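You operate a simulated robot arm through the tools that you are given. There is no shell and no other tool. Be economical: measure what you need, move in short steps, check, and stop when the job is done.

The job below is to be done with a simulated robot arm. You get a single attempt, and the scene is never put back.

Task
Wind the silver bobbin full of red thread, then switch the machine off.

The check looks at the end state, three seconds after you hand in, the way a careful person would. Anything else that was tipped, shoved, dropped, spilled or broken makes it a failure.

Robot
A 7-joint arm with a two-finger parallel gripper, fixed in place. Base frame: the origin is at the foot of the arm, x ahead of it, y to its left, z up. Units: m, rad, N and s.
With the tool pointing down near the work surface it reaches from about 0.26 to 0.72 m from the base axis. Its first joint turns from -2.007 to 2.007 rad. Payload 3.91 kg.
The tool frame sits at the grasp point between the pads (the TCP): z along the fingers, y along the line on which they close. The tips reach 0.03 m beyond it. Largest opening 0.11 m; finger width 0.02, thickness 0.01; the body of the gripper, 0.048 by 0.112 m, starts 0.055 m behind the TCP.
Orientation is that of the tool frame in the base frame, as a unit quaternion [w, x, y, z]. With the fingers straight down and closing along the base's y, the tool's x points along the base's -x, its y along +y and its z along -z.

Tools
- The arm moves only by the tool drive_tool. Its argument "plan" is a list of rows, each a list of 7 numbers: the opening, from 0 (shut) to 1 (fully open), then the shift along the tool's x, y, z in units of 25 mm (1.0 is 25 mm), then the turn, a rotation vector about the tool's x, y, z in units of 8 degrees (1.0 is 8 degrees). In form: [[fingers, x, y, z, rx, ry, rz], ...]. A call has 1 to 12 rows; each row shifts and turns the commanded pose from where the row before left it, along the tool's axes as they then stand. A call with a number of a shift or a turn outside -1 to 1 is refused whole. Each row takes 0.2 s and may step no farther than 0.05 m and 0.15 rad from the row before; otherwise, or with a gripper value out of range, the whole call is refused. A pose out of reach is approached as far as the arm can. The call stops where the force on the tool passes 50 N (or 10 N more than at its start, if that is more) or the arm is blocked; 0.2 s more then pass. Each finger travels about 0.108 m/s and halts on what it meets, pressing with about 27 N; the grip force reading is that of the motor and also rises with nothing between the fingers. The clock runs only during rows and for 0.2 s after the last one: add rows that do not move to give the fingers time. It gives the time, the measured TCP pose, the force on the tool (base axes), the opening and the grip force at its end, in the units of the frame above (readings bear some noise), and new pictures: "show" is both (left out), scene, wrist or none.
- Cameras (640 x 400 px; columns grow to the right, rows downward): "scene" is fixed at [0.2296, -0.6434, 1.5494]; the picture's right is [0.97, -0.25, 0.00], its down [-0.11, -0.44, -0.89] and it looks along [0.22, 0.86, -0.45] (base axes); focal length 370 px, centre (320, 200). "wrist" rides on the gripper at [0.072, 0.017, -0.103] in the tool frame; the picture's right is [-0.23, 0.97, 0.00], its down [-0.76, -0.18, -0.62] and it looks along [-0.61, -0.14, 0.78] (tool axes); focal length 222 px, centre (320, 200). There is no depth. A picture from a camera that has moved, and an enlarged one, comes with that camera's place and axes in the base frame and with its lens. The place of the scene camera against the robot may be out by one fixed shift of up to 0.018 m in any direction.
- lift_body(by): slides the trunk up (or, below 0, down) by that many m; the arm rides with it, the base frame stays. It gives what a move gives, with no picture.
- enlarge(camera, box): a new picture of the part [left, top, right, bottom] of that camera's present view, enlarged. It takes no simulated time.
- finish_job(): hands the job in; it is judged then, once.

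Work in short steps. Places have to be worked out from the pictures, the camera data and where the tool is seen: move nearer, look again, correct. Check each grasp and each placing, and mend what went wrong. You have 120 turns and 170 pictures in all, those below and enlarged ones among them. Open the gripper and draw the arm clear of the work before you hand the job in, unless the task says otherwise; then end with one line.

The tools are called after ">>>" by a JSON object that holds its "api" and its "payload". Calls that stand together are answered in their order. drive_tool: Moves the arm, as the interface text tells. Its arguments: {"type":"object","properties":{"plan":{"type":"array"},"show":{"type":"string","enum":["both","scene","wrist","none"]}},"required":["plan"]} The other tools are called the same way: lift_body (by) slides the trunk up or down; enlarge (camera, box) takes an enlarged picture of a part of a camera's view; finish_job () hands the job in.

At the start:

```text
clock: 0.0
eef_pos: [0.3464, 0.318, 1.3082]
orientation: [0.0, 0.0, 1.0, 0.0]
wrist_force: [0.0, 0.0, 0.5]
gripper_width: 0.1101
gripper_force: 0.1
trunk travel left (down, up): [-0.825, 0.165]
```

scene: 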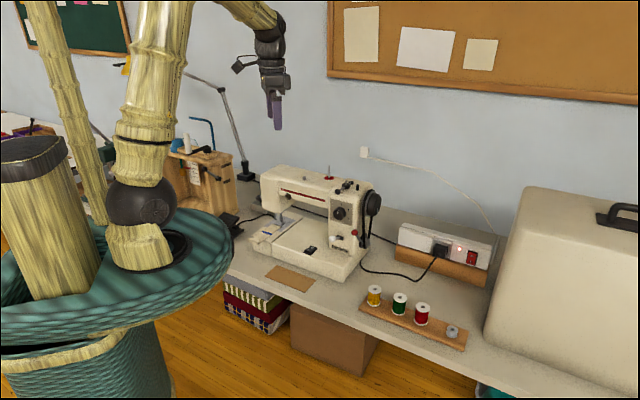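
wrist: 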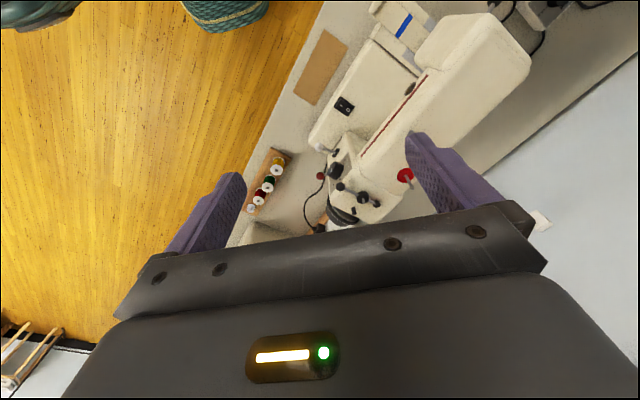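

The scene shows the sewing machine, a rack with spools and a silver bobbin, and a power strip. I look closer at the machine and rack first.

>>> {"api": "enlarge", "payload": {"camera": "scene", "box": [240, 150, 400, 250]}}

>>> {"api": "enlarge", "payload": {"camera": "scene", "box": [350, 210, 510, 360]}}

>>> {"api": "enlarge", "payload": {"camera": "wrist", "box": [240, 60, 440, 240]}}

```text
4.00 times, centred on (320, 200) of scene
camera zoom: at [0.2296, -0.6434, 1.5494], right [0.97, -0.25, 0.0], down [-0.11, -0.44, -0.89], along [0.22, 0.86, -0.45], focal length 1478 px, centre (320, 200)
```

zoom: 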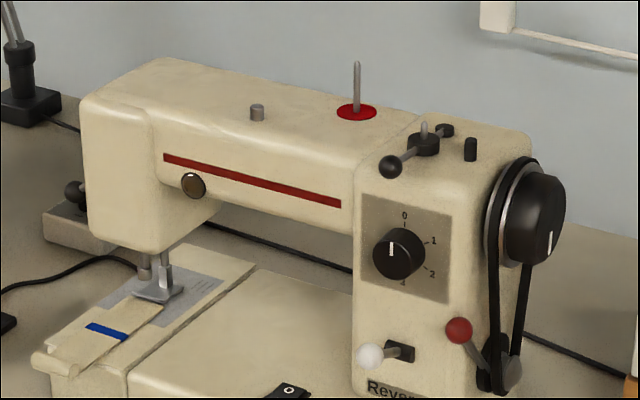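

```text
2.67 times, centred on (430, 285) of scene
camera zoom: at [0.2296, -0.6434, 1.5494], right [0.97, -0.25, 0.0], down [-0.11, -0.44, -0.89], along [0.22, 0.86, -0.45], focal length 985 px, centre (27, -27)
```

zoom: 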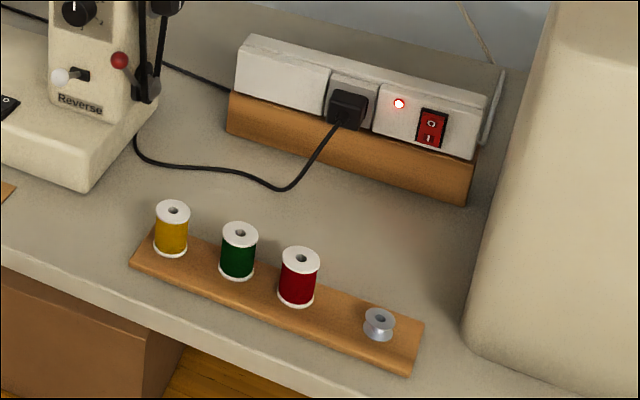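

```text
2.22 times, centred on (340, 150) of wrist
camera zoom: at [0.2749, 0.3349, 1.411], right [0.23, 0.97, 0.0], down [0.76, -0.18, 0.62], along [0.61, -0.14, -0.78], focal length 494 px, centre (276, 311)
```

zoom: 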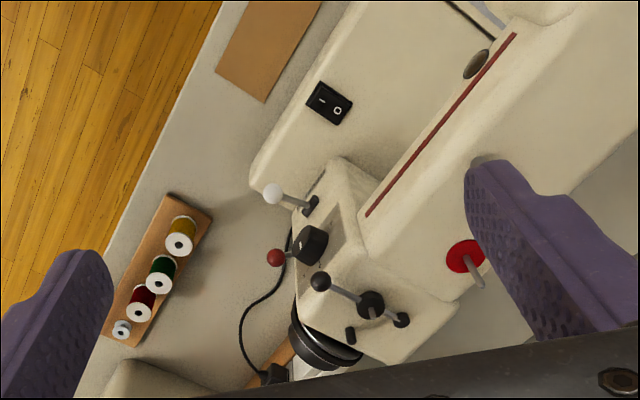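

The rack with the spools is around (0.70, 0.03) and the spool pin around (0.53, 0.435, 1.065). I'll move the tool over toward the rack for a closer look.

>>> {"api": "drive_tool", "payload": {"plan": [[1, -0.6, -1, 0, 0, 0, 0], [1, -0.6, -1, 0, 0, 0, 0], [1, -0.6, -1, 0, 0, 0, 0], [1, -0.6, -1, 0.2, 0, 0, 0], [1, -0.6, -1, 0.4, 0, 0, 0], [1, -0.6, -1, 0.6, 0, 0, 0], [1, -0.6, -1, 0.8, 0, 0, 0], [1, -0.6, -1, 0.8, 0, 0, 0], [1, -0.6, -1, 0.8, 0, 0, 0], [1, -0.6, -1, 0.8, 0, 0, 0], [1, -0.6, -1, 0.8, 0, 0, 0], [1, -0.6, -1, 0.8, 0, 0, 0]]}}

```text
clock: 2.6
eef_pos: [0.5271, 0.0138, 1.1577]
orientation: [0.0, 0.0, 1.0, 0.0]
wrist_force: [-0.3, -0.2, -0.8]
gripper_width: 0.1098
gripper_force: 0.0
trunk travel left (down, up): [-0.825, 0.165]
camera wrist: at [0.4558, 0.0302, 1.2609], right [0.23, 0.97, 0.0], down [0.76, -0.18, 0.62], along [0.61, -0.14, -0.78], focal length 222 px, centre (320, 200)
```

scene: 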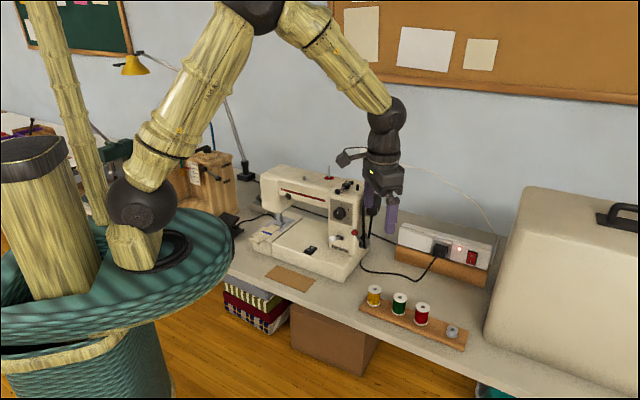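
wrist: 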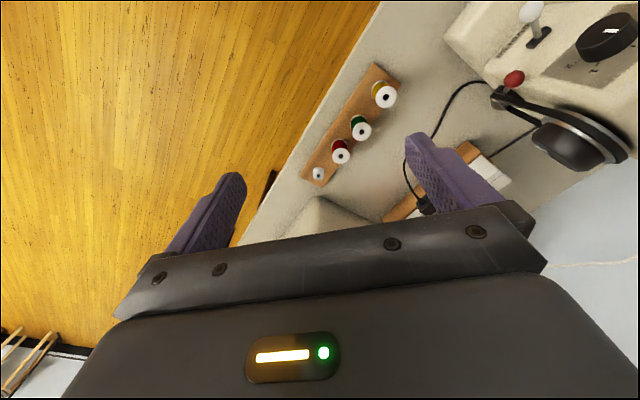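

Estimates: red spool (0.686, 0.026), green (0.648, 0.071), bobbin (0.738, -0.036), row direction about (-0.65, 0.76). I rotate the gripper so that it closes across the row and come nearer.

>>> {"api": "drive_tool", "payload": {"plan": [[1, -1, 0.1, 0, 0, 0, 0], [1, -1, 0.1, 0, 0, 0, 0], [1, -1, 0.1, 0, 0, 0, 0], [1, -1, 0.1, 0, 0, 0, 0], [1, -0.5, 0.1, 0, 0, 0, 0], [1, 0, 0, 0.8, 0, 0, 0.875], [1, 0, 0, 0.8, 0, 0, 0.875], [1, 0, 0, 0.8, 0, 0, 0.875], [1, 0, 0, 0.8, 0, 0, 0.875], [1, 0, 0, 0.8, 0, 0, 0.875], [1, 0, 0, 0.8, 0, 0, 0.875], [1, 0, 0, 0.8, 0, 0, 0.875]]}}

```text
clock: 5.2
eef_pos: [0.6408, 0.0306, 1.0169]
orientation: [0.0, 0.416, 0.909, 0.0]
wrist_force: [0.2, -0.6, 0.3]
gripper_width: 0.1099
gripper_force: 0.1
trunk travel left (down, up): [-0.825, 0.165]
camera wrist: at [0.6058, 0.0965, 1.1202], right [0.89, 0.46, 0.0], down [0.36, -0.69, 0.62], along [0.29, -0.55, -0.78], focal length 222 px, centre (320, 200)
```

scene: 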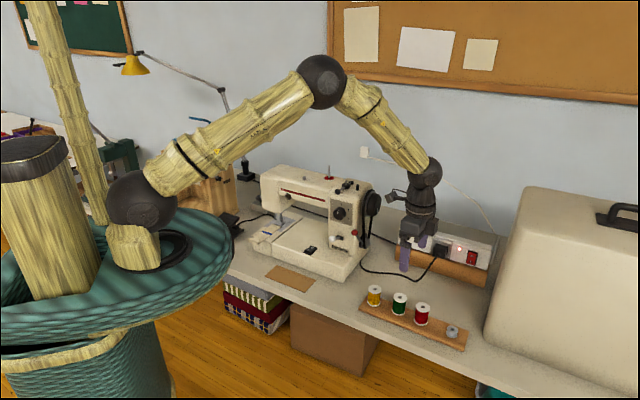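
wrist: 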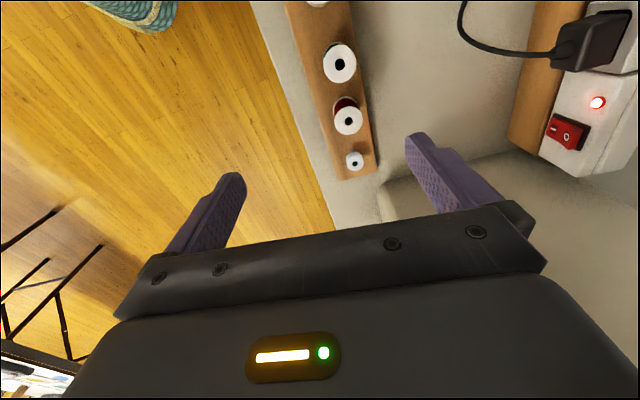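

Red spool top reads (0.686, 0.026), z≈0.83; bobbin (0.739, -0.033). I zoom for sizes and details.

>>> {"api": "enlarge", "payload": {"camera": "wrist", "box": [280, 30, 420, 190]}}

>>> {"api": "enlarge", "payload": {"camera": "scene", "box": [400, 285, 480, 355]}}

```text
2.50 times, centred on (350, 110) of wrist
camera zoom: at [0.6058, 0.0965, 1.1202], right [0.89, 0.46, 0.0], down [0.36, -0.69, 0.62], along [0.29, -0.55, -0.78], focal length 555 px, centre (245, 425)
```

zoom: 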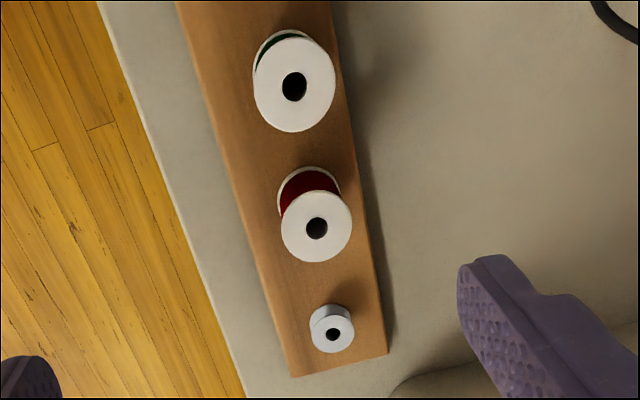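

```text
5.71 times, centred on (440, 320) of scene
camera zoom: at [0.2296, -0.6434, 1.5494], right [0.97, -0.25, 0.0], down [-0.11, -0.44, -0.89], along [0.22, 0.86, -0.45], focal length 2111 px, centre (-366, -486)
```

zoom: 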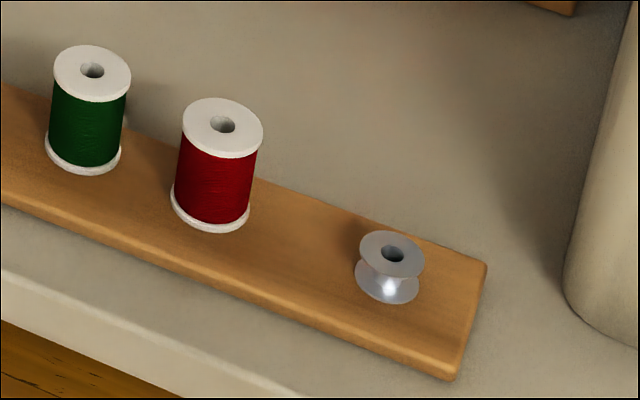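

The spools stand loose on the board (about 0.037 wide, 0.046 tall); bobbin about 0.028 wide. I move to above the red spool.

>>> {"api": "drive_tool", "payload": {"plan": [[1, -0.266, 0.246, 0.9, 0, 0, 0], [1, -0.266, 0.246, 0.9, 0, 0, 0], [1, -0.266, 0.246, 0.9, 0, 0, 0], [1, -0.266, 0.246, 0.9, 0, 0, 0], [1, -0.266, 0.246, 0.7, 0, 0, 0], [1, 0, 0, 0, 0, 0, 0]]}}

```text
clock: 6.6
eef_pos: [0.6818, 0.0246, 0.91]
orientation: [-0.001, 0.415, 0.91, 0.0]
wrist_force: [0.1, -0.6, -0.8]
gripper_width: 0.1099
gripper_force: 0.0
trunk travel left (down, up): [-0.825, 0.165]
camera wrist: at [0.648, 0.0907, 1.0131], right [0.88, 0.47, 0.0], down [0.37, -0.69, 0.62], along [0.29, -0.55, -0.78], focal length 222 px, centre (320, 200)
```

scene: 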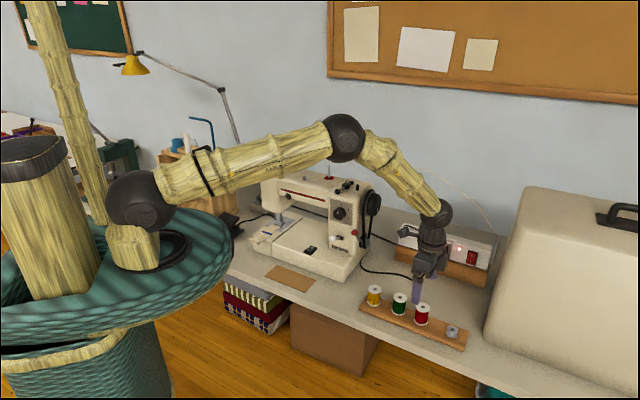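
wrist: 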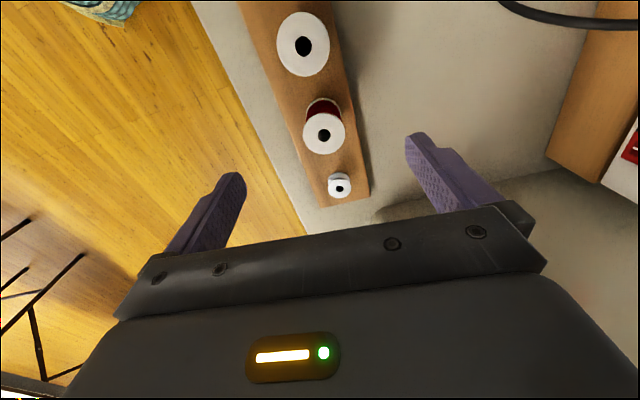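

The red spool confirmed at (0.685, 0.0255), so the tool is nearly on it. I descend to z≈0.825 and close.

>>> {"api": "drive_tool", "payload": {"plan": [[1, -0.05, 0.12, 0.85, 0, 0, 0], [1, 0, 0, 0.85, 0, 0, 0], [1, 0, 0, 0.85, 0, 0, 0], [1, 0, 0, 0.85, 0, 0, 0], [1, 0, 0, 0, 0, 0, 0]]}}

```text
clock: 7.8
eef_pos: [0.689, 0.0279, 0.8234]
orientation: [0.0, 0.414, 0.91, 0.0]
wrist_force: [0.3, 0.0, 0.3]
gripper_width: 0.1101
gripper_force: 0.2
trunk travel left (down, up): [-0.825, 0.165]
camera wrist: at [0.6537, 0.0929, 0.9273], right [0.88, 0.47, 0.0], down [0.37, -0.69, 0.62], along [0.29, -0.55, -0.78], focal length 222 px, centre (320, 200)
```

scene: 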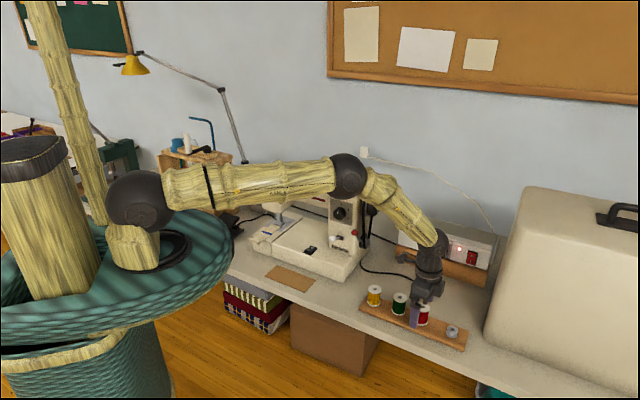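
wrist: 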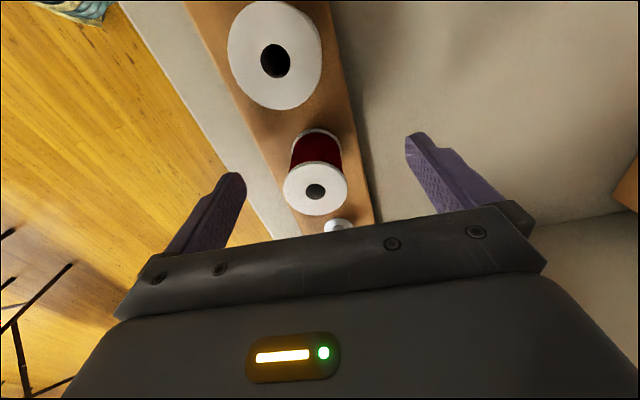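

Spool hub at (0.6846, 0.0287): a few mm correction, then close.

>>> {"api": "drive_tool", "payload": {"plan": [[1, 0.12, -0.12, 0, 0, 0, 0], [0.5, 0, 0, 0, 0, 0, 0], [0.3, 0, 0, 0, 0, 0, 0], [0, 0, 0, 0, 0, 0, 0], [0, 0, 0, 0, 0, 0, 0], [0, 0, 0, 0, 0, 0, 0]]}}

```text
clock: 9.2
eef_pos: [0.6832, 0.0267, 0.8251]
orientation: [0.0, 0.415, 0.91, 0.0]
wrist_force: [0.7, 0.1, 0.3]
gripper_width: 0.0365
gripper_force: 26.6
trunk travel left (down, up): [-0.825, 0.165]
camera wrist: at [0.6492, 0.0927, 0.9281], right [0.88, 0.47, 0.0], down [0.37, -0.69, 0.62], along [0.29, -0.55, -0.78], focal length 222 px, centre (320, 200)
```

scene: 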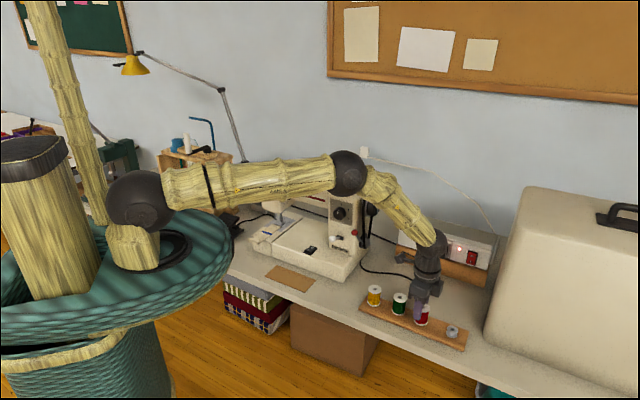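
wrist: 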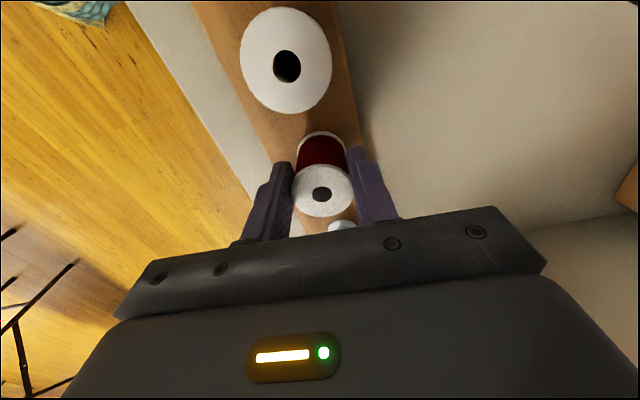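

Gripped at 0.0365 width. Lift straight up.

>>> {"api": "drive_tool", "payload": {"plan": [[0, 0, 0, -0.5, 0, 0, 0], [0, 0, 0, -1, 0, 0, 0], [0, 0, 0, -1, 0, 0, 0], [0, 0, 0, -1, 0, 0, 0], [0, 0, 0, -1, 0, 0, 0], [0, 0, 0, -1, 0, 0, 0], [0, 0, 0, -1, 0, 0, 0], [0, 0, 0, -1, 0, 0, 0], [0, 0, 0, -1, 0, 0, 0], [0, 0, 0, -1, 0, 0, 0], [0, 0, 0, -1, 0, 0, 0], [0, 0, 0, -1, 0, 0, 0]], "show": "scene"}}

```text
clock: 11.8
eef_pos: [0.6825, 0.0285, 1.1122]
orientation: [0.0, 0.415, 0.91, -0.001]
wrist_force: [-0.4, 0.5, -0.4]
gripper_width: 0.0364
gripper_force: 26.8
trunk travel left (down, up): [-0.825, 0.165]
```

scene: 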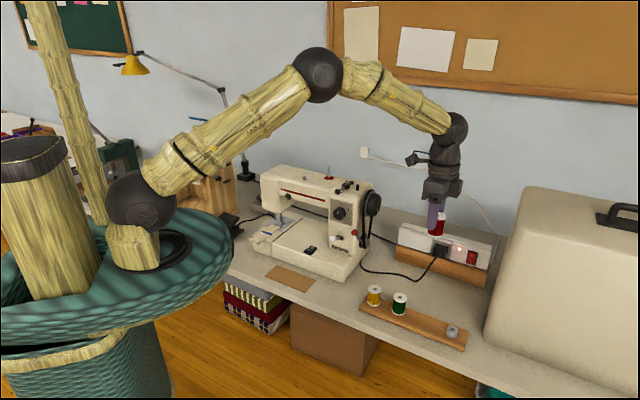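

The spool is held. Raise a little, rotate back, and head toward the machine.

>>> {"api": "drive_tool", "payload": {"plan": [[0, 0, 0, -0.6, 0, 0, -0.875], [0, 0, 0, -0.6, 0, 0, -0.875], [0, 0, 0, -0.6, 0, 0, -0.875], [0, 0, 0, -0.6, 0, 0, -0.875], [0, 0, 0, -0.6, 0, 0, -0.875], [0, 0, 0, -0.6, 0, 0, -0.875], [0, 0, 0, -0.6, 0, 0, -0.875], [0, 1, 1, 0, 0, 0, 0], [0, 1, 1, 0, 0, 0, 0], [0, 1, 1, 0, 0, 0, 0], [0, 1, 1, 0, 0, 0, 0], [0, 1, 1, 0, 0, 0, 0]]}}

```text
clock: 14.4
eef_pos: [0.5555, 0.1551, 1.2178]
orientation: [0.001, 0.001, 1.0, 0.0]
wrist_force: [1.0, -0.5, -0.3]
gripper_width: 0.0365
gripper_force: 26.9
trunk travel left (down, up): [-0.825, 0.165]
camera wrist: at [0.4846, 0.171, 1.3206], right [0.23, 0.97, 0.0], down [0.76, -0.18, 0.62], along [0.61, -0.14, -0.78], focal length 222 px, centre (320, 200)
```

scene: 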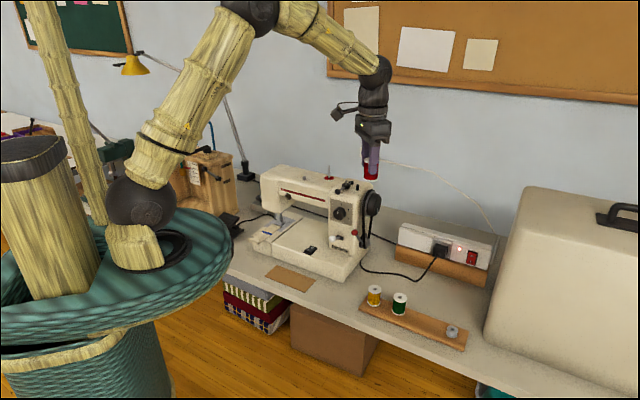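
wrist: 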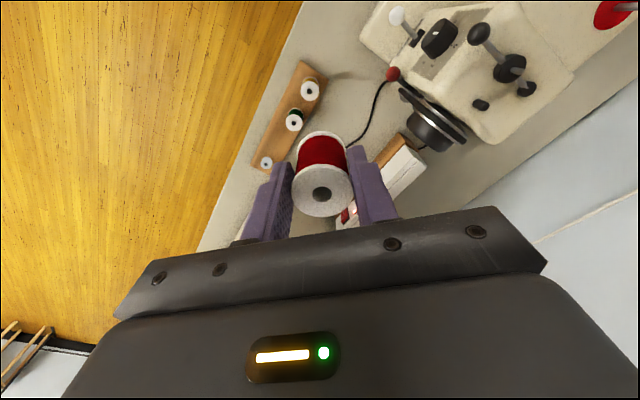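

Everything is clear; move on to a standoff in front of the pin at about (0.46, 0.40).

>>> {"api": "drive_tool", "payload": {"plan": [[0, 0.38, 0.98, 0, 0, 0, 0], [0, 0.38, 0.98, 0, 0, 0, 0], [0, 0.38, 0.98, 0, 0, 0, 0], [0, 0.38, 0.98, 0, 0, 0, 0], [0, 0.38, 0.98, 0, 0, 0, 0], [0, 0.38, 0.98, 0, 0, 0, 0], [0, 0.38, 0.98, 0, 0, 0, 0], [0, 0.38, 0.98, 0, 0, 0, 0], [0, 0.38, 0.98, 0, 0, 0, 0], [0, 0.38, 0.98, 0, 0, 0, 0], [0, 0, 0, 0, 0, 0, 0]]}}

>>> {"api": "enlarge", "payload": {"camera": "wrist", "box": [240, 20, 440, 220]}}

```text
clock: 16.8
eef_pos: [0.4616, 0.3965, 1.2203]
orientation: [0.0, 0.0, 1.0, 0.001]
wrist_force: [0.7, -0.5, -1.1]
gripper_width: 0.0362
gripper_force: 26.5
trunk travel left (down, up): [-0.825, 0.165]
camera wrist: at [0.3898, 0.4131, 1.3223], right [0.23, 0.97, 0.0], down [0.76, -0.18, 0.62], along [0.61, -0.14, -0.78], focal length 222 px, centre (320, 200)
```

scene: 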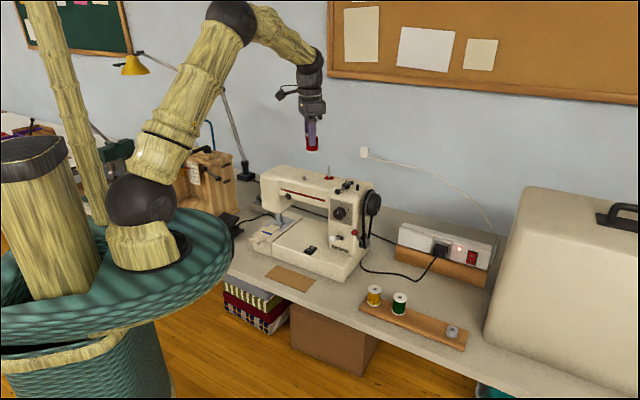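
wrist: 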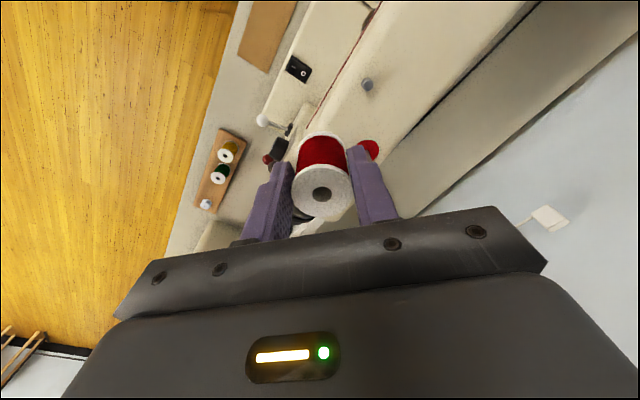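

```text
2.00 times, centred on (340, 120) of wrist
camera zoom: at [0.3898, 0.4131, 1.3223], right [0.23, 0.97, 0.0], down [0.76, -0.18, 0.62], along [0.61, -0.14, -0.78], focal length 444 px, centre (280, 360)
```

zoom: 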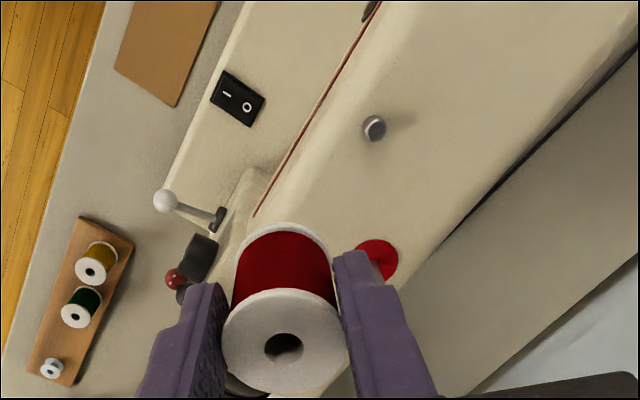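

The felt reads about (0.526, 0.443) but the finger hides the pin. I back off slightly for a clear view of it.

>>> {"api": "drive_tool", "payload": {"plan": [[0, 0.6, -0.8, 0, 0, 0, 0], [0, 0.6, -0.8, 0, 0, 0, 0], [0, 0, 0, 0, 0, 0, 0]], "show": "none"}}

>>> {"api": "enlarge", "payload": {"camera": "wrist", "box": [300, 60, 460, 200]}}

```text
clock: 17.6
eef_pos: [0.4327, 0.3609, 1.2198]
orientation: [0.0, -0.001, 1.0, 0.001]
wrist_force: [0.5, 0.1, -0.6]
gripper_width: 0.0366
gripper_force: 27.2
trunk travel left (down, up): [-0.825, 0.165]
```

```text
2.86 times, centred on (380, 130) of wrist
camera zoom: at [0.3613, 0.3759, 1.3227], right [0.23, 0.97, 0.0], down [0.76, -0.18, 0.62], along [0.61, -0.14, -0.78], focal length 635 px, centre (149, 400)
```

zoom: 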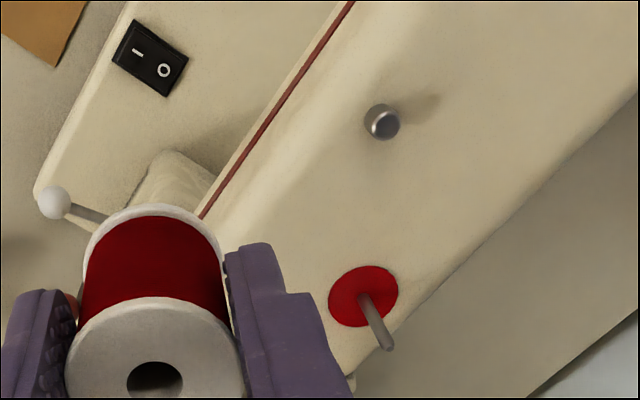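

Pin base near (0.53, 0.44). I lower for a closer, more accurate look.

>>> {"api": "drive_tool", "payload": {"plan": [[0, -0.4, 0.4, 0.8, 0, 0, 0], [0, -0.4, 0.4, 0.8, 0, 0, 0], [0, 0, 0, 0.8, 0, 0, 0], [0, 0, 0, 0, 0, 0, 0]], "show": "scene"}}

>>> {"api": "enlarge", "payload": {"camera": "wrist", "box": [300, 60, 460, 200]}}

>>> {"api": "enlarge", "payload": {"camera": "scene", "box": [270, 110, 390, 210]}}

```text
clock: 18.6
eef_pos: [0.4541, 0.3774, 1.1578]
orientation: [0.0, 0.0, 1.0, -0.001]
wrist_force: [0.3, -0.9, 0.0]
gripper_width: 0.0364
gripper_force: 27.5
trunk travel left (down, up): [-0.825, 0.165]
```

scene: 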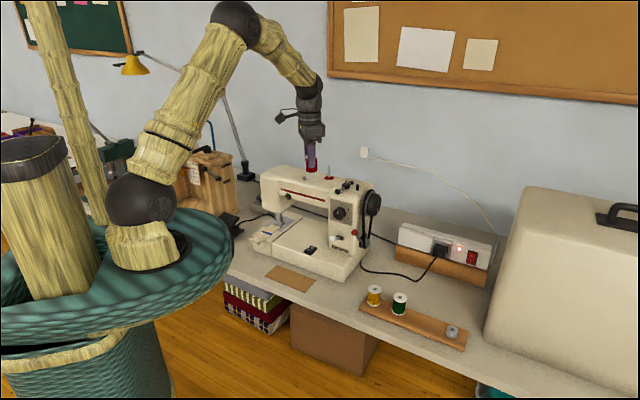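

```text
2.86 times, centred on (380, 130) of wrist
camera zoom: at [0.3831, 0.3936, 1.2608], right [0.23, 0.97, 0.0], down [0.76, -0.18, 0.62], along [0.61, -0.14, -0.78], focal length 635 px, centre (149, 400)
```

zoom: 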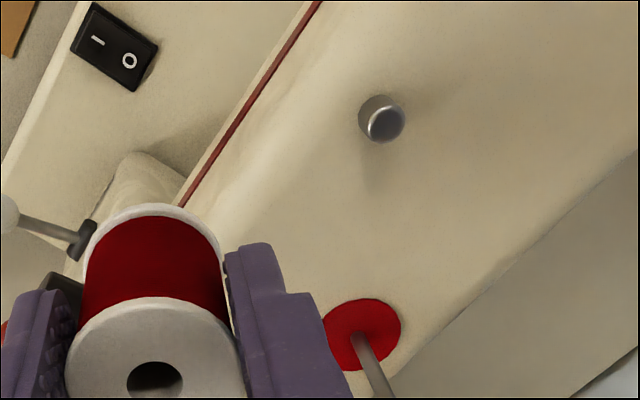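

```text
4.00 times, centred on (330, 160) of scene
camera zoom: at [0.2296, -0.6434, 1.5494], right [0.97, -0.25, 0.0], down [-0.11, -0.44, -0.89], along [0.22, 0.86, -0.45], focal length 1478 px, centre (280, 360)
```

zoom: 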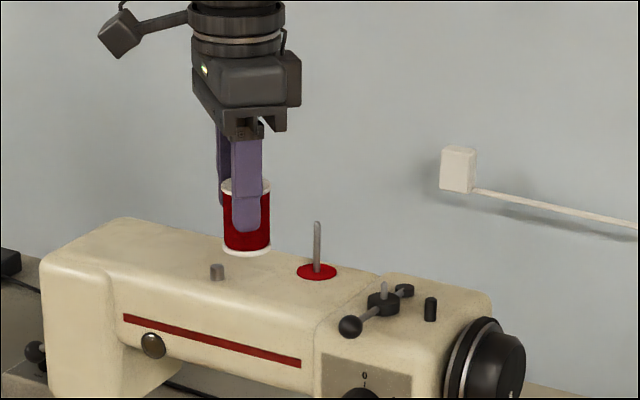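

Combining the views, the pin is at about (0.527, 0.440), base z≈1.061, top ≈1.10. I move the spool above it, staying higher than the pin's tip, and check.

>>> {"api": "drive_tool", "payload": {"plan": [[0, -0.72, 0.62, -0.2, 0, 0, 0], [0, -0.72, 0.62, 0, 0, 0, 0], [0, -0.72, 0.62, 0, 0, 0, 0], [0, -0.72, 0.62, 0, 0, 0, 0], [0, 0, 0, 0, 0, 0, 0]], "show": "none"}}

>>> {"api": "enlarge", "payload": {"camera": "wrist", "box": [240, 60, 400, 220]}}

>>> {"api": "enlarge", "payload": {"camera": "scene", "box": [290, 130, 370, 200]}}

```text
clock: 19.8
eef_pos: [0.5263, 0.4402, 1.1616]
orientation: [0.0, -0.001, 1.0, 0.0]
wrist_force: [0.0, 0.4, -1.5]
gripper_width: 0.0364
gripper_force: 27.2
trunk travel left (down, up): [-0.825, 0.165]
```

```text
2.50 times, centred on (320, 140) of wrist
camera zoom: at [0.4539, 0.4551, 1.2645], right [0.23, 0.97, 0.0], down [0.76, -0.18, 0.62], along [0.61, -0.14, -0.78], focal length 555 px, centre (320, 350)
```

zoom: 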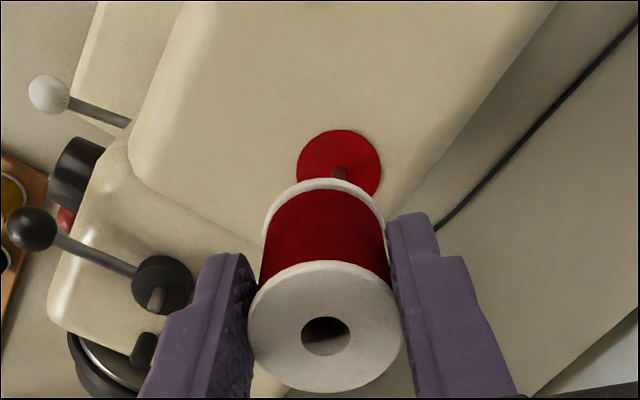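

```text
5.71 times, centred on (330, 165) of scene
camera zoom: at [0.2296, -0.6434, 1.5494], right [0.97, -0.25, 0.0], down [-0.11, -0.44, -0.89], along [0.22, 0.86, -0.45], focal length 2111 px, centre (263, 400)
```

zoom: 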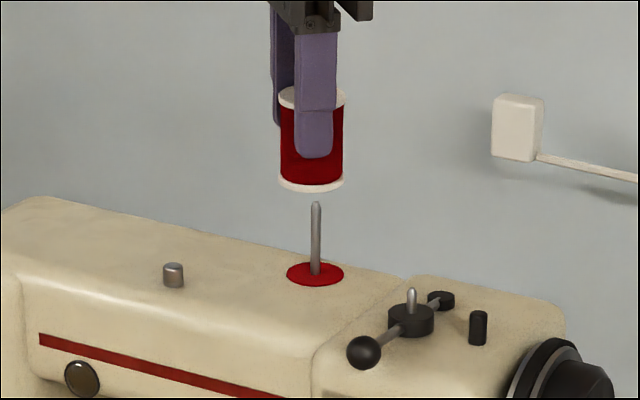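

The three views agree at pin (0.531, 0.4445, base 1.063): shift +4.5 mm in x and y, then lower part-way onto the pin.

>>> {"api": "drive_tool", "payload": {"plan": [[0, -0.18, 0.17, 0, 0, 0, 0], [0, 0, 0, 0, 0, 0, 0], [0, 0, 0, 0.3, 0, 0, 0], [0, 0, 0, 0.3, 0, 0, 0], [0, 0, 0, 0.2, 0, 0, 0], [0, 0, 0, 0, 0, 0, 0]], "show": "none"}}

>>> {"api": "enlarge", "payload": {"camera": "scene", "box": [290, 130, 370, 200]}}

>>> {"api": "enlarge", "payload": {"camera": "wrist", "box": [240, 60, 400, 220]}}

```text
clock: 21.2
eef_pos: [0.5291, 0.4438, 1.1444]
orientation: [-0.001, 0.0, 1.0, 0.0]
wrist_force: [-0.5, 0.4, -0.2]
gripper_width: 0.0364
gripper_force: 27.3
trunk travel left (down, up): [-0.825, 0.165]
```

```text
5.71 times, centred on (330, 165) of scene
camera zoom: at [0.2296, -0.6434, 1.5494], right [0.97, -0.25, 0.0], down [-0.11, -0.44, -0.89], along [0.22, 0.86, -0.45], focal length 2111 px, centre (263, 400)
```

zoom: 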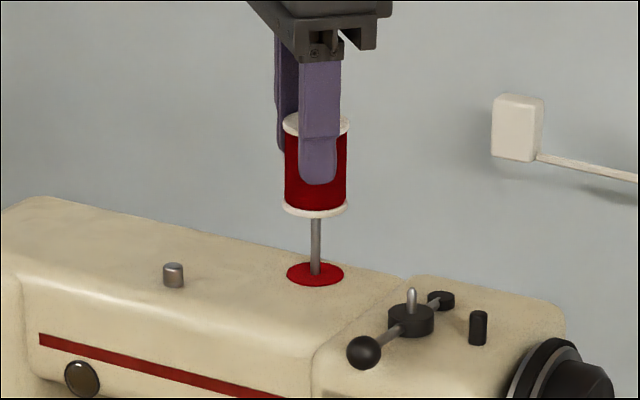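

```text
2.50 times, centred on (320, 140) of wrist
camera zoom: at [0.4577, 0.4599, 1.2468], right [0.23, 0.97, 0.0], down [0.76, -0.18, 0.62], along [0.61, -0.14, -0.78], focal length 555 px, centre (320, 350)
```

zoom: 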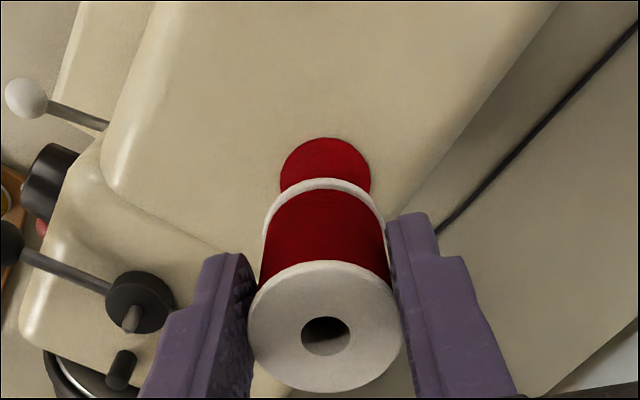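

Alignment now within ~1 mm. Continue lowering and watch the force.

>>> {"api": "drive_tool", "payload": {"plan": [[0, -0.04, 0.03, 0.2, 0, 0, 0], [0, 0, 0, 0.2, 0, 0, 0], [0, 0, 0, 0.2, 0, 0, 0], [0, 0, 0, 0, 0, 0, 0]], "show": "none"}}

>>> {"api": "enlarge", "payload": {"camera": "scene", "box": [290, 130, 370, 200]}}

```text
clock: 22.2
eef_pos: [0.531, 0.4434, 1.1288]
orientation: [0.0, 0.0, 1.0, 0.0]
wrist_force: [0.5, 0.2, -0.6]
gripper_width: 0.0364
gripper_force: 27.1
trunk travel left (down, up): [-0.825, 0.165]
```

```text
5.71 times, centred on (330, 165) of scene
camera zoom: at [0.2296, -0.6434, 1.5494], right [0.97, -0.25, 0.0], down [-0.11, -0.44, -0.89], along [0.22, 0.86, -0.45], focal length 2111 px, centre (263, 400)
```

zoom: 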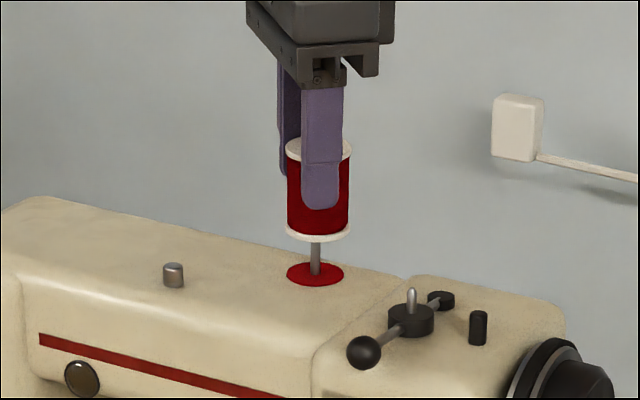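

No force at 1.129, so the pin is in the hole. Lower the rest.

>>> {"api": "drive_tool", "payload": {"plan": [[0, 0, 0.02, 0.25, 0, 0, 0], [0, 0, 0, 0.25, 0, 0, 0], [0, 0, 0, 0.25, 0, 0, 0], [0, 0, 0, 0.1, 0, 0, 0], [0, 0, 0, 0, 0, 0, 0]], "show": "none"}}

>>> {"api": "enlarge", "payload": {"camera": "scene", "box": [290, 130, 370, 200]}}

```text
clock: 23.4
eef_pos: [0.5318, 0.4447, 1.1075]
orientation: [0.001, 0.0, 1.0, -0.001]
wrist_force: [0.7, 0.7, -0.1]
gripper_width: 0.0365
gripper_force: 26.7
trunk travel left (down, up): [-0.825, 0.165]
```

```text
5.71 times, centred on (330, 165) of scene
camera zoom: at [0.2296, -0.6434, 1.5494], right [0.97, -0.25, 0.0], down [-0.11, -0.44, -0.89], along [0.22, 0.86, -0.45], focal length 2111 px, centre (263, 400)
```

zoom: 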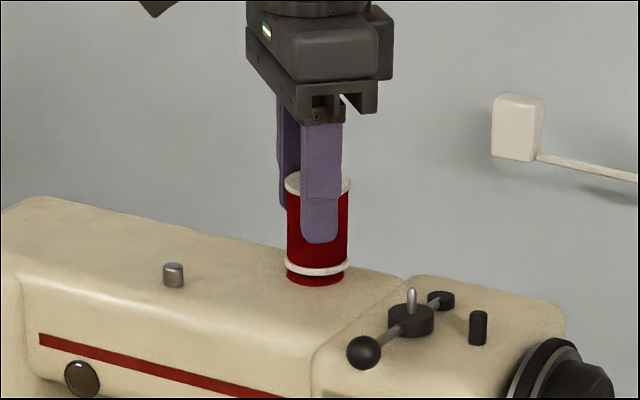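

A few millimetres remain; lower gently until contact.

>>> {"api": "drive_tool", "payload": {"plan": [[0, 0, 0, 0.1, 0, 0, 0], [0, 0, 0, 0, 0, 0, 0]], "show": "none"}}

>>> {"api": "enlarge", "payload": {"camera": "scene", "box": [290, 130, 370, 200]}}

```text
clock: 24.0
eef_pos: [0.5315, 0.4443, 1.1051]
orientation: [0.0, -0.001, 1.0, 0.0]
wrist_force: [0.1, 0.4, -0.5]
gripper_width: 0.0365
gripper_force: 27.3
trunk travel left (down, up): [-0.825, 0.165]
```

```text
5.71 times, centred on (330, 165) of scene
camera zoom: at [0.2296, -0.6434, 1.5494], right [0.97, -0.25, 0.0], down [-0.11, -0.44, -0.89], along [0.22, 0.86, -0.45], focal length 2111 px, centre (263, 400)
```

zoom: 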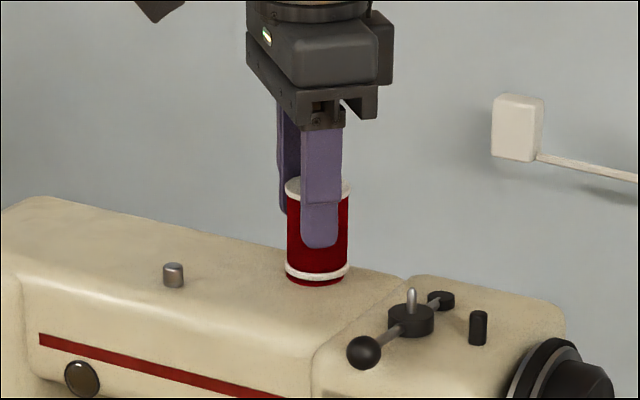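

>>> {"api": "drive_tool", "payload": {"plan": [[0, 0, 0, 0.1, 0, 0, 0], [0, 0, 0, 0.1, 0, 0, 0], [0, 0, 0, 0, 0, 0, 0]], "show": "none"}}

>>> {"api": "enlarge", "payload": {"camera": "scene", "box": [290, 130, 370, 200]}}

```text
clock: 24.8
eef_pos: [0.5316, 0.4453, 1.1005]
orientation: [0.0, 0.0, 1.0, -0.001]
wrist_force: [0.4, 0.1, 2.9]
gripper_width: 0.0362
gripper_force: 27.0
trunk travel left (down, up): [-0.825, 0.165]
```

```text
5.71 times, centred on (330, 165) of scene
camera zoom: at [0.2296, -0.6434, 1.5494], right [0.97, -0.25, 0.0], down [-0.11, -0.44, -0.89], along [0.22, 0.86, -0.45], focal length 2111 px, centre (263, 400)
```

zoom: 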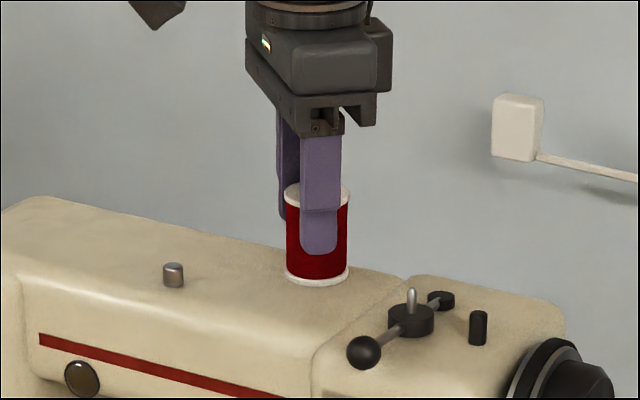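

Seated (contact force 3 N, felt covered). Release and rise.

>>> {"api": "drive_tool", "payload": {"plan": [[0.5, 0, 0, 0, 0, 0, 0], [0.6, 0, 0, 0, 0, 0, 0], [0.6, 0, 0, 0, 0, 0, 0], [0.6, 0, 0, -0.5, 0, 0, 0], [0.6, 0, 0, -1, 0, 0, 0], [0.6, 0, 0, -1, 0, 0, 0], [0.6, 0, 0, -1, 0, 0, 0], [0.6, 0, 0, -1, 0, 0, 0]]}}

>>> {"api": "enlarge", "payload": {"camera": "wrist", "box": [180, 60, 420, 240]}}

```text
clock: 26.6
eef_pos: [0.5316, 0.4447, 1.2113]
orientation: [0.0, 0.0, 1.0, 0.0]
wrist_force: [0.9, -0.5, -0.3]
gripper_width: 0.0659
gripper_force: 0.0
trunk travel left (down, up): [-0.825, 0.165]
camera wrist: at [0.46, 0.4608, 1.3155], right [0.23, 0.97, 0.0], down [0.76, -0.18, 0.62], along [0.61, -0.14, -0.78], focal length 222 px, centre (320, 200)
```

scene: 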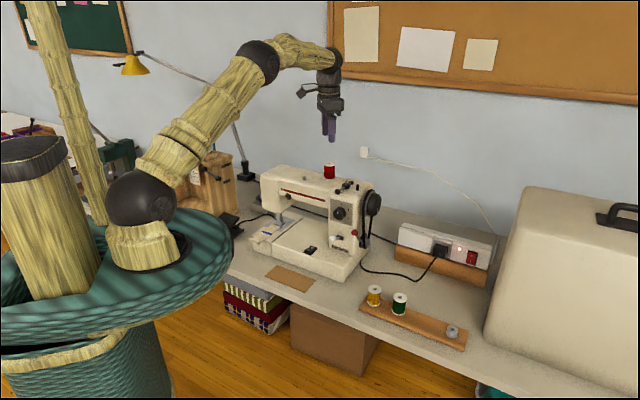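
wrist: 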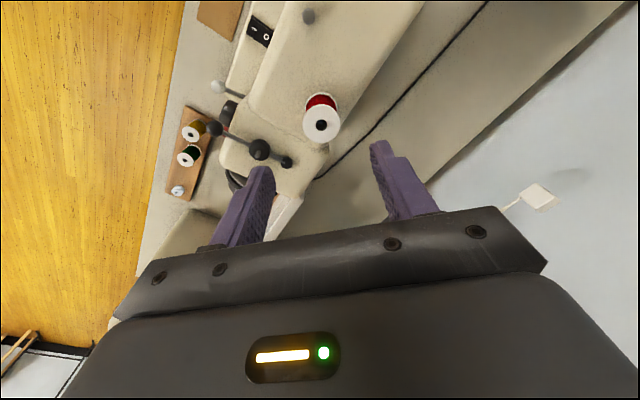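

```text
2.22 times, centred on (300, 150) of wrist
camera zoom: at [0.46, 0.4608, 1.3155], right [0.23, 0.97, 0.0], down [0.76, -0.18, 0.62], along [0.61, -0.14, -0.78], focal length 494 px, centre (364, 311)
```

zoom: 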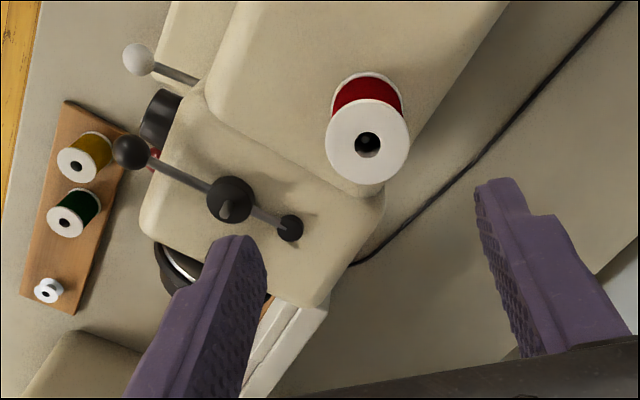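

The red spool sits on its pin. Winder hub with spindle is near (0.55, 0.36, 1.075). Now I return for the bobbin.

>>> {"api": "drive_tool", "payload": {"plan": [[0.6, -0.2, -1, 0, 0, 0, 0], [0.6, -0.2, -1, 0, 0, 0, 0], [0.6, -0.2, -1, 0, 0, 0, 0], [0.6, -0.2, -1, 0, 0, 0, 0], [0.6, -0.2, -1, 0, 0, 0, 0], [0.6, -0.2, -1, 0, 0, 0, 0], [0.6, -0.2, -1, 0, 0, 0, 0], [0.6, -0.2, -1, 0, 0, 0, 0], [0.6, -0.2, -1, 0, 0, 0, 0], [0.6, -0.2, -1, 0, 0, 0, 0], [0.6, -0.2, -1, 0, 0, 0, 0], [0.6, -0.2, -1, 0, 0, 0, 0]], "show": "none"}}

>>> {"api": "drive_tool", "payload": {"plan": [[0.6, -0.3, -1, 0, 0, 0, 0], [0.6, -0.3, -1, 0, 0, 0, 0], [0.6, -0.3, -1, 0, 0, 0, 0], [0.6, -0.3, -1, 0, 0, 0, 0], [0.6, -0.3, -1, 0, 0, 0, 0], [0.6, 0, 0, 0.9, 0, 0, 0.875], [0.6, 0, 0, 0.9, 0, 0, 0.875], [0.6, 0, 0, 0.9, 0, 0, 0.875], [0.6, 0, 0, 0.9, 0, 0, 0.875], [0.6, 0, 0, 0.9, 0, 0, 0.875], [0.6, 0, 0, 0.9, 0, 0, 0.875], [0.6, 0, 0, 0.9, 0, 0, 0.875]]}}

```text
clock: 29.2
eef_pos: [0.5888, 0.1437, 1.2116]
orientation: [0.001, 0.001, 1.0, -0.001]
wrist_force: [-0.4, -0.5, 0.8]
gripper_width: 0.0663
gripper_force: 0.1
trunk travel left (down, up): [-0.825, 0.165]
```

```text
clock: 31.8
eef_pos: [0.6304, 0.0207, 1.0547]
orientation: [0.0, 0.415, 0.91, 0.0]
wrist_force: [0.3, 0.0, -0.2]
gripper_width: 0.0662
gripper_force: 0.1
trunk travel left (down, up): [-0.825, 0.165]
camera wrist: at [0.5964, 0.0858, 1.1574], right [0.89, 0.47, 0.0], down [0.36, -0.69, 0.62], along [0.29, -0.55, -0.78], focal length 222 px, centre (320, 200)
```

scene: 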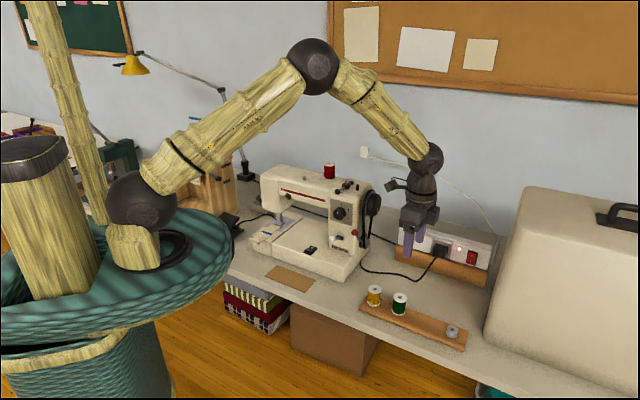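
wrist: 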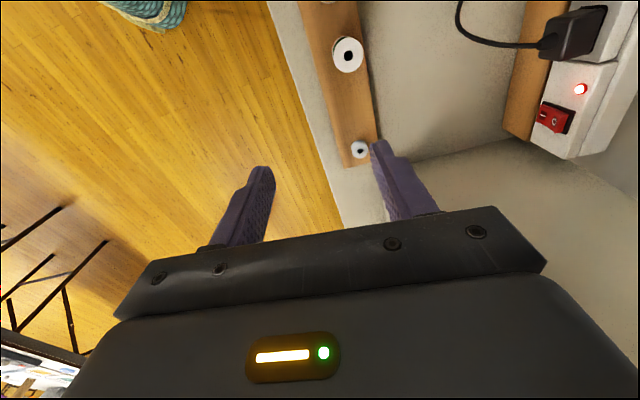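

Go above the bobbin at (0.739, -0.034), z≈0.90.

>>> {"api": "drive_tool", "payload": {"plan": [[0.6, -0.642, 0.264, 0.88, 0, 0, 0], [0.6, -0.642, 0.264, 0.88, 0, 0, 0], [0.6, -0.642, 0.264, 0.88, 0, 0, 0], [0.6, -0.642, 0.264, 0.88, 0, 0, 0], [0.6, -0.642, 0.264, 0.88, 0, 0, 0], [0.6, -0.642, 0.264, 0.88, 0, 0, 0], [0.6, -0.642, 0.264, 0.88, 0, 0, 0], [0.6, 0, 0, 0, 0, 0, 0]]}}

>>> {"api": "enlarge", "payload": {"camera": "wrist", "box": [240, 80, 400, 220]}}

```text
clock: 33.6
eef_pos: [0.7358, -0.034, 0.9004]
orientation: [0.001, 0.414, 0.91, 0.0]
wrist_force: [0.3, 1.1, -0.1]
gripper_width: 0.0659
gripper_force: 0.0
trunk travel left (down, up): [-0.825, 0.165]
camera wrist: at [0.702, 0.0314, 1.0032], right [0.88, 0.47, 0.0], down [0.37, -0.69, 0.62], along [0.29, -0.55, -0.78], focal length 222 px, centre (320, 200)
```

scene: 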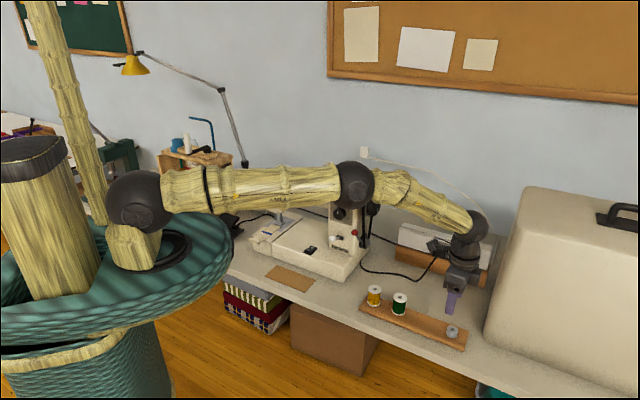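
wrist: 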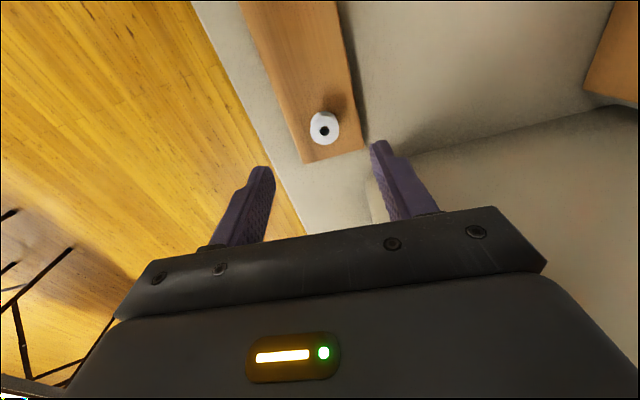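

```text
2.86 times, centred on (320, 150) of wrist
camera zoom: at [0.702, 0.0314, 1.0032], right [0.88, 0.47, 0.0], down [0.37, -0.69, 0.62], along [0.29, -0.55, -0.78], focal length 635 px, centre (320, 343)
```

zoom: 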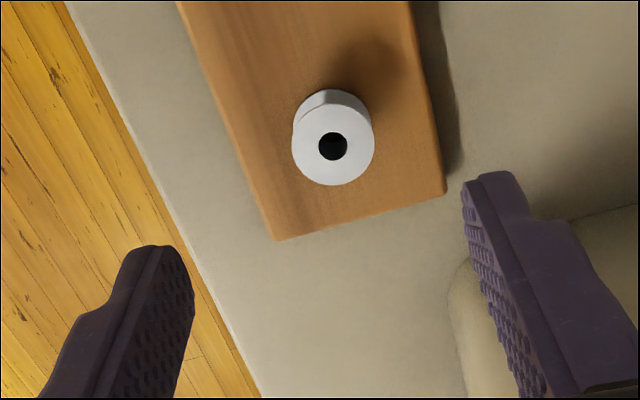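

Bobbin reads (0.742, -0.037). Correct a bit and descend half-way, then check again.

>>> {"api": "drive_tool", "payload": {"plan": [[0.6, -0.15, 0.06, 0.7, 0, 0, 0], [0.6, -0.1, 0.04, 0.7, 0, 0, 0], [0.6, 0, 0, 0.7, 0, 0, 0], [0.6, 0, 0, 0, 0, 0, 0]], "show": "scene"}}

>>> {"api": "enlarge", "payload": {"camera": "wrist", "box": [240, 80, 400, 220]}}

```text
clock: 34.6
eef_pos: [0.7379, -0.0374, 0.8486]
orientation: [0.0, 0.415, 0.91, 0.001]
wrist_force: [-0.4, 0.6, -0.2]
gripper_width: 0.0659
gripper_force: 0.0
out of reach, approached as far as the arm can: row 3
trunk travel left (down, up): [-0.825, 0.165]
```

scene: 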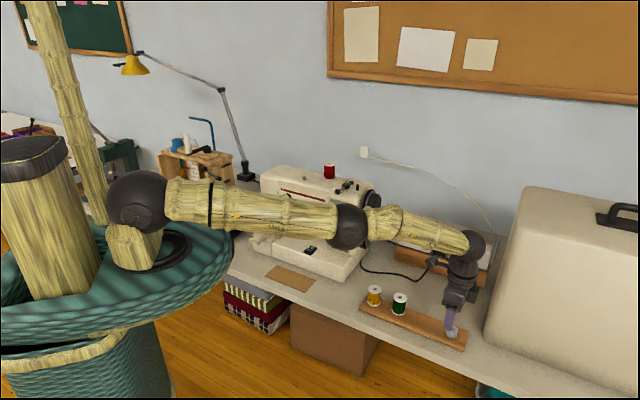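

```text
2.86 times, centred on (320, 150) of wrist
camera zoom: at [0.7044, 0.0273, 0.9528], right [0.88, 0.47, 0.0], down [0.37, -0.69, 0.62], along [0.29, -0.55, -0.78], focal length 635 px, centre (320, 343)
```

zoom: 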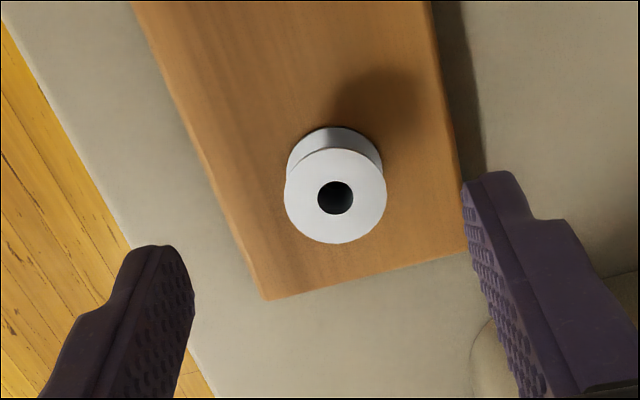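

The arm is at its reach limit. I raise the tool, then lower the trunk by the same amount to gain reach.

>>> {"api": "drive_tool", "payload": {"plan": [[0.6, 0, 0, -1, 0, 0, 0], [0.6, 0, 0, -1, 0, 0, 0], [0.6, 0, 0, -1, 0, 0, 0], [0.6, 0, 0, 0, 0, 0, 0]], "show": "none"}}

>>> {"api": "lift_body", "payload": {"by": -0.07}}

```text
clock: 35.6
eef_pos: [0.7373, -0.0365, 0.9234]
orientation: [0.001, 0.414, 0.91, 0.001]
wrist_force: [0.3, 0.4, 1.1]
gripper_width: 0.0659
gripper_force: 0.1
trunk travel left (down, up): [-0.825, 0.165]
```

```text
clock: 36.7
eef_pos: [0.7365, -0.0368, 0.8514]
orientation: [0.0, 0.415, 0.91, 0.0]
wrist_force: [0.5, -0.1, 0.0]
gripper_width: 0.0659
gripper_force: 0.1
trunk travel left (down, up): [-0.755, 0.235]
```

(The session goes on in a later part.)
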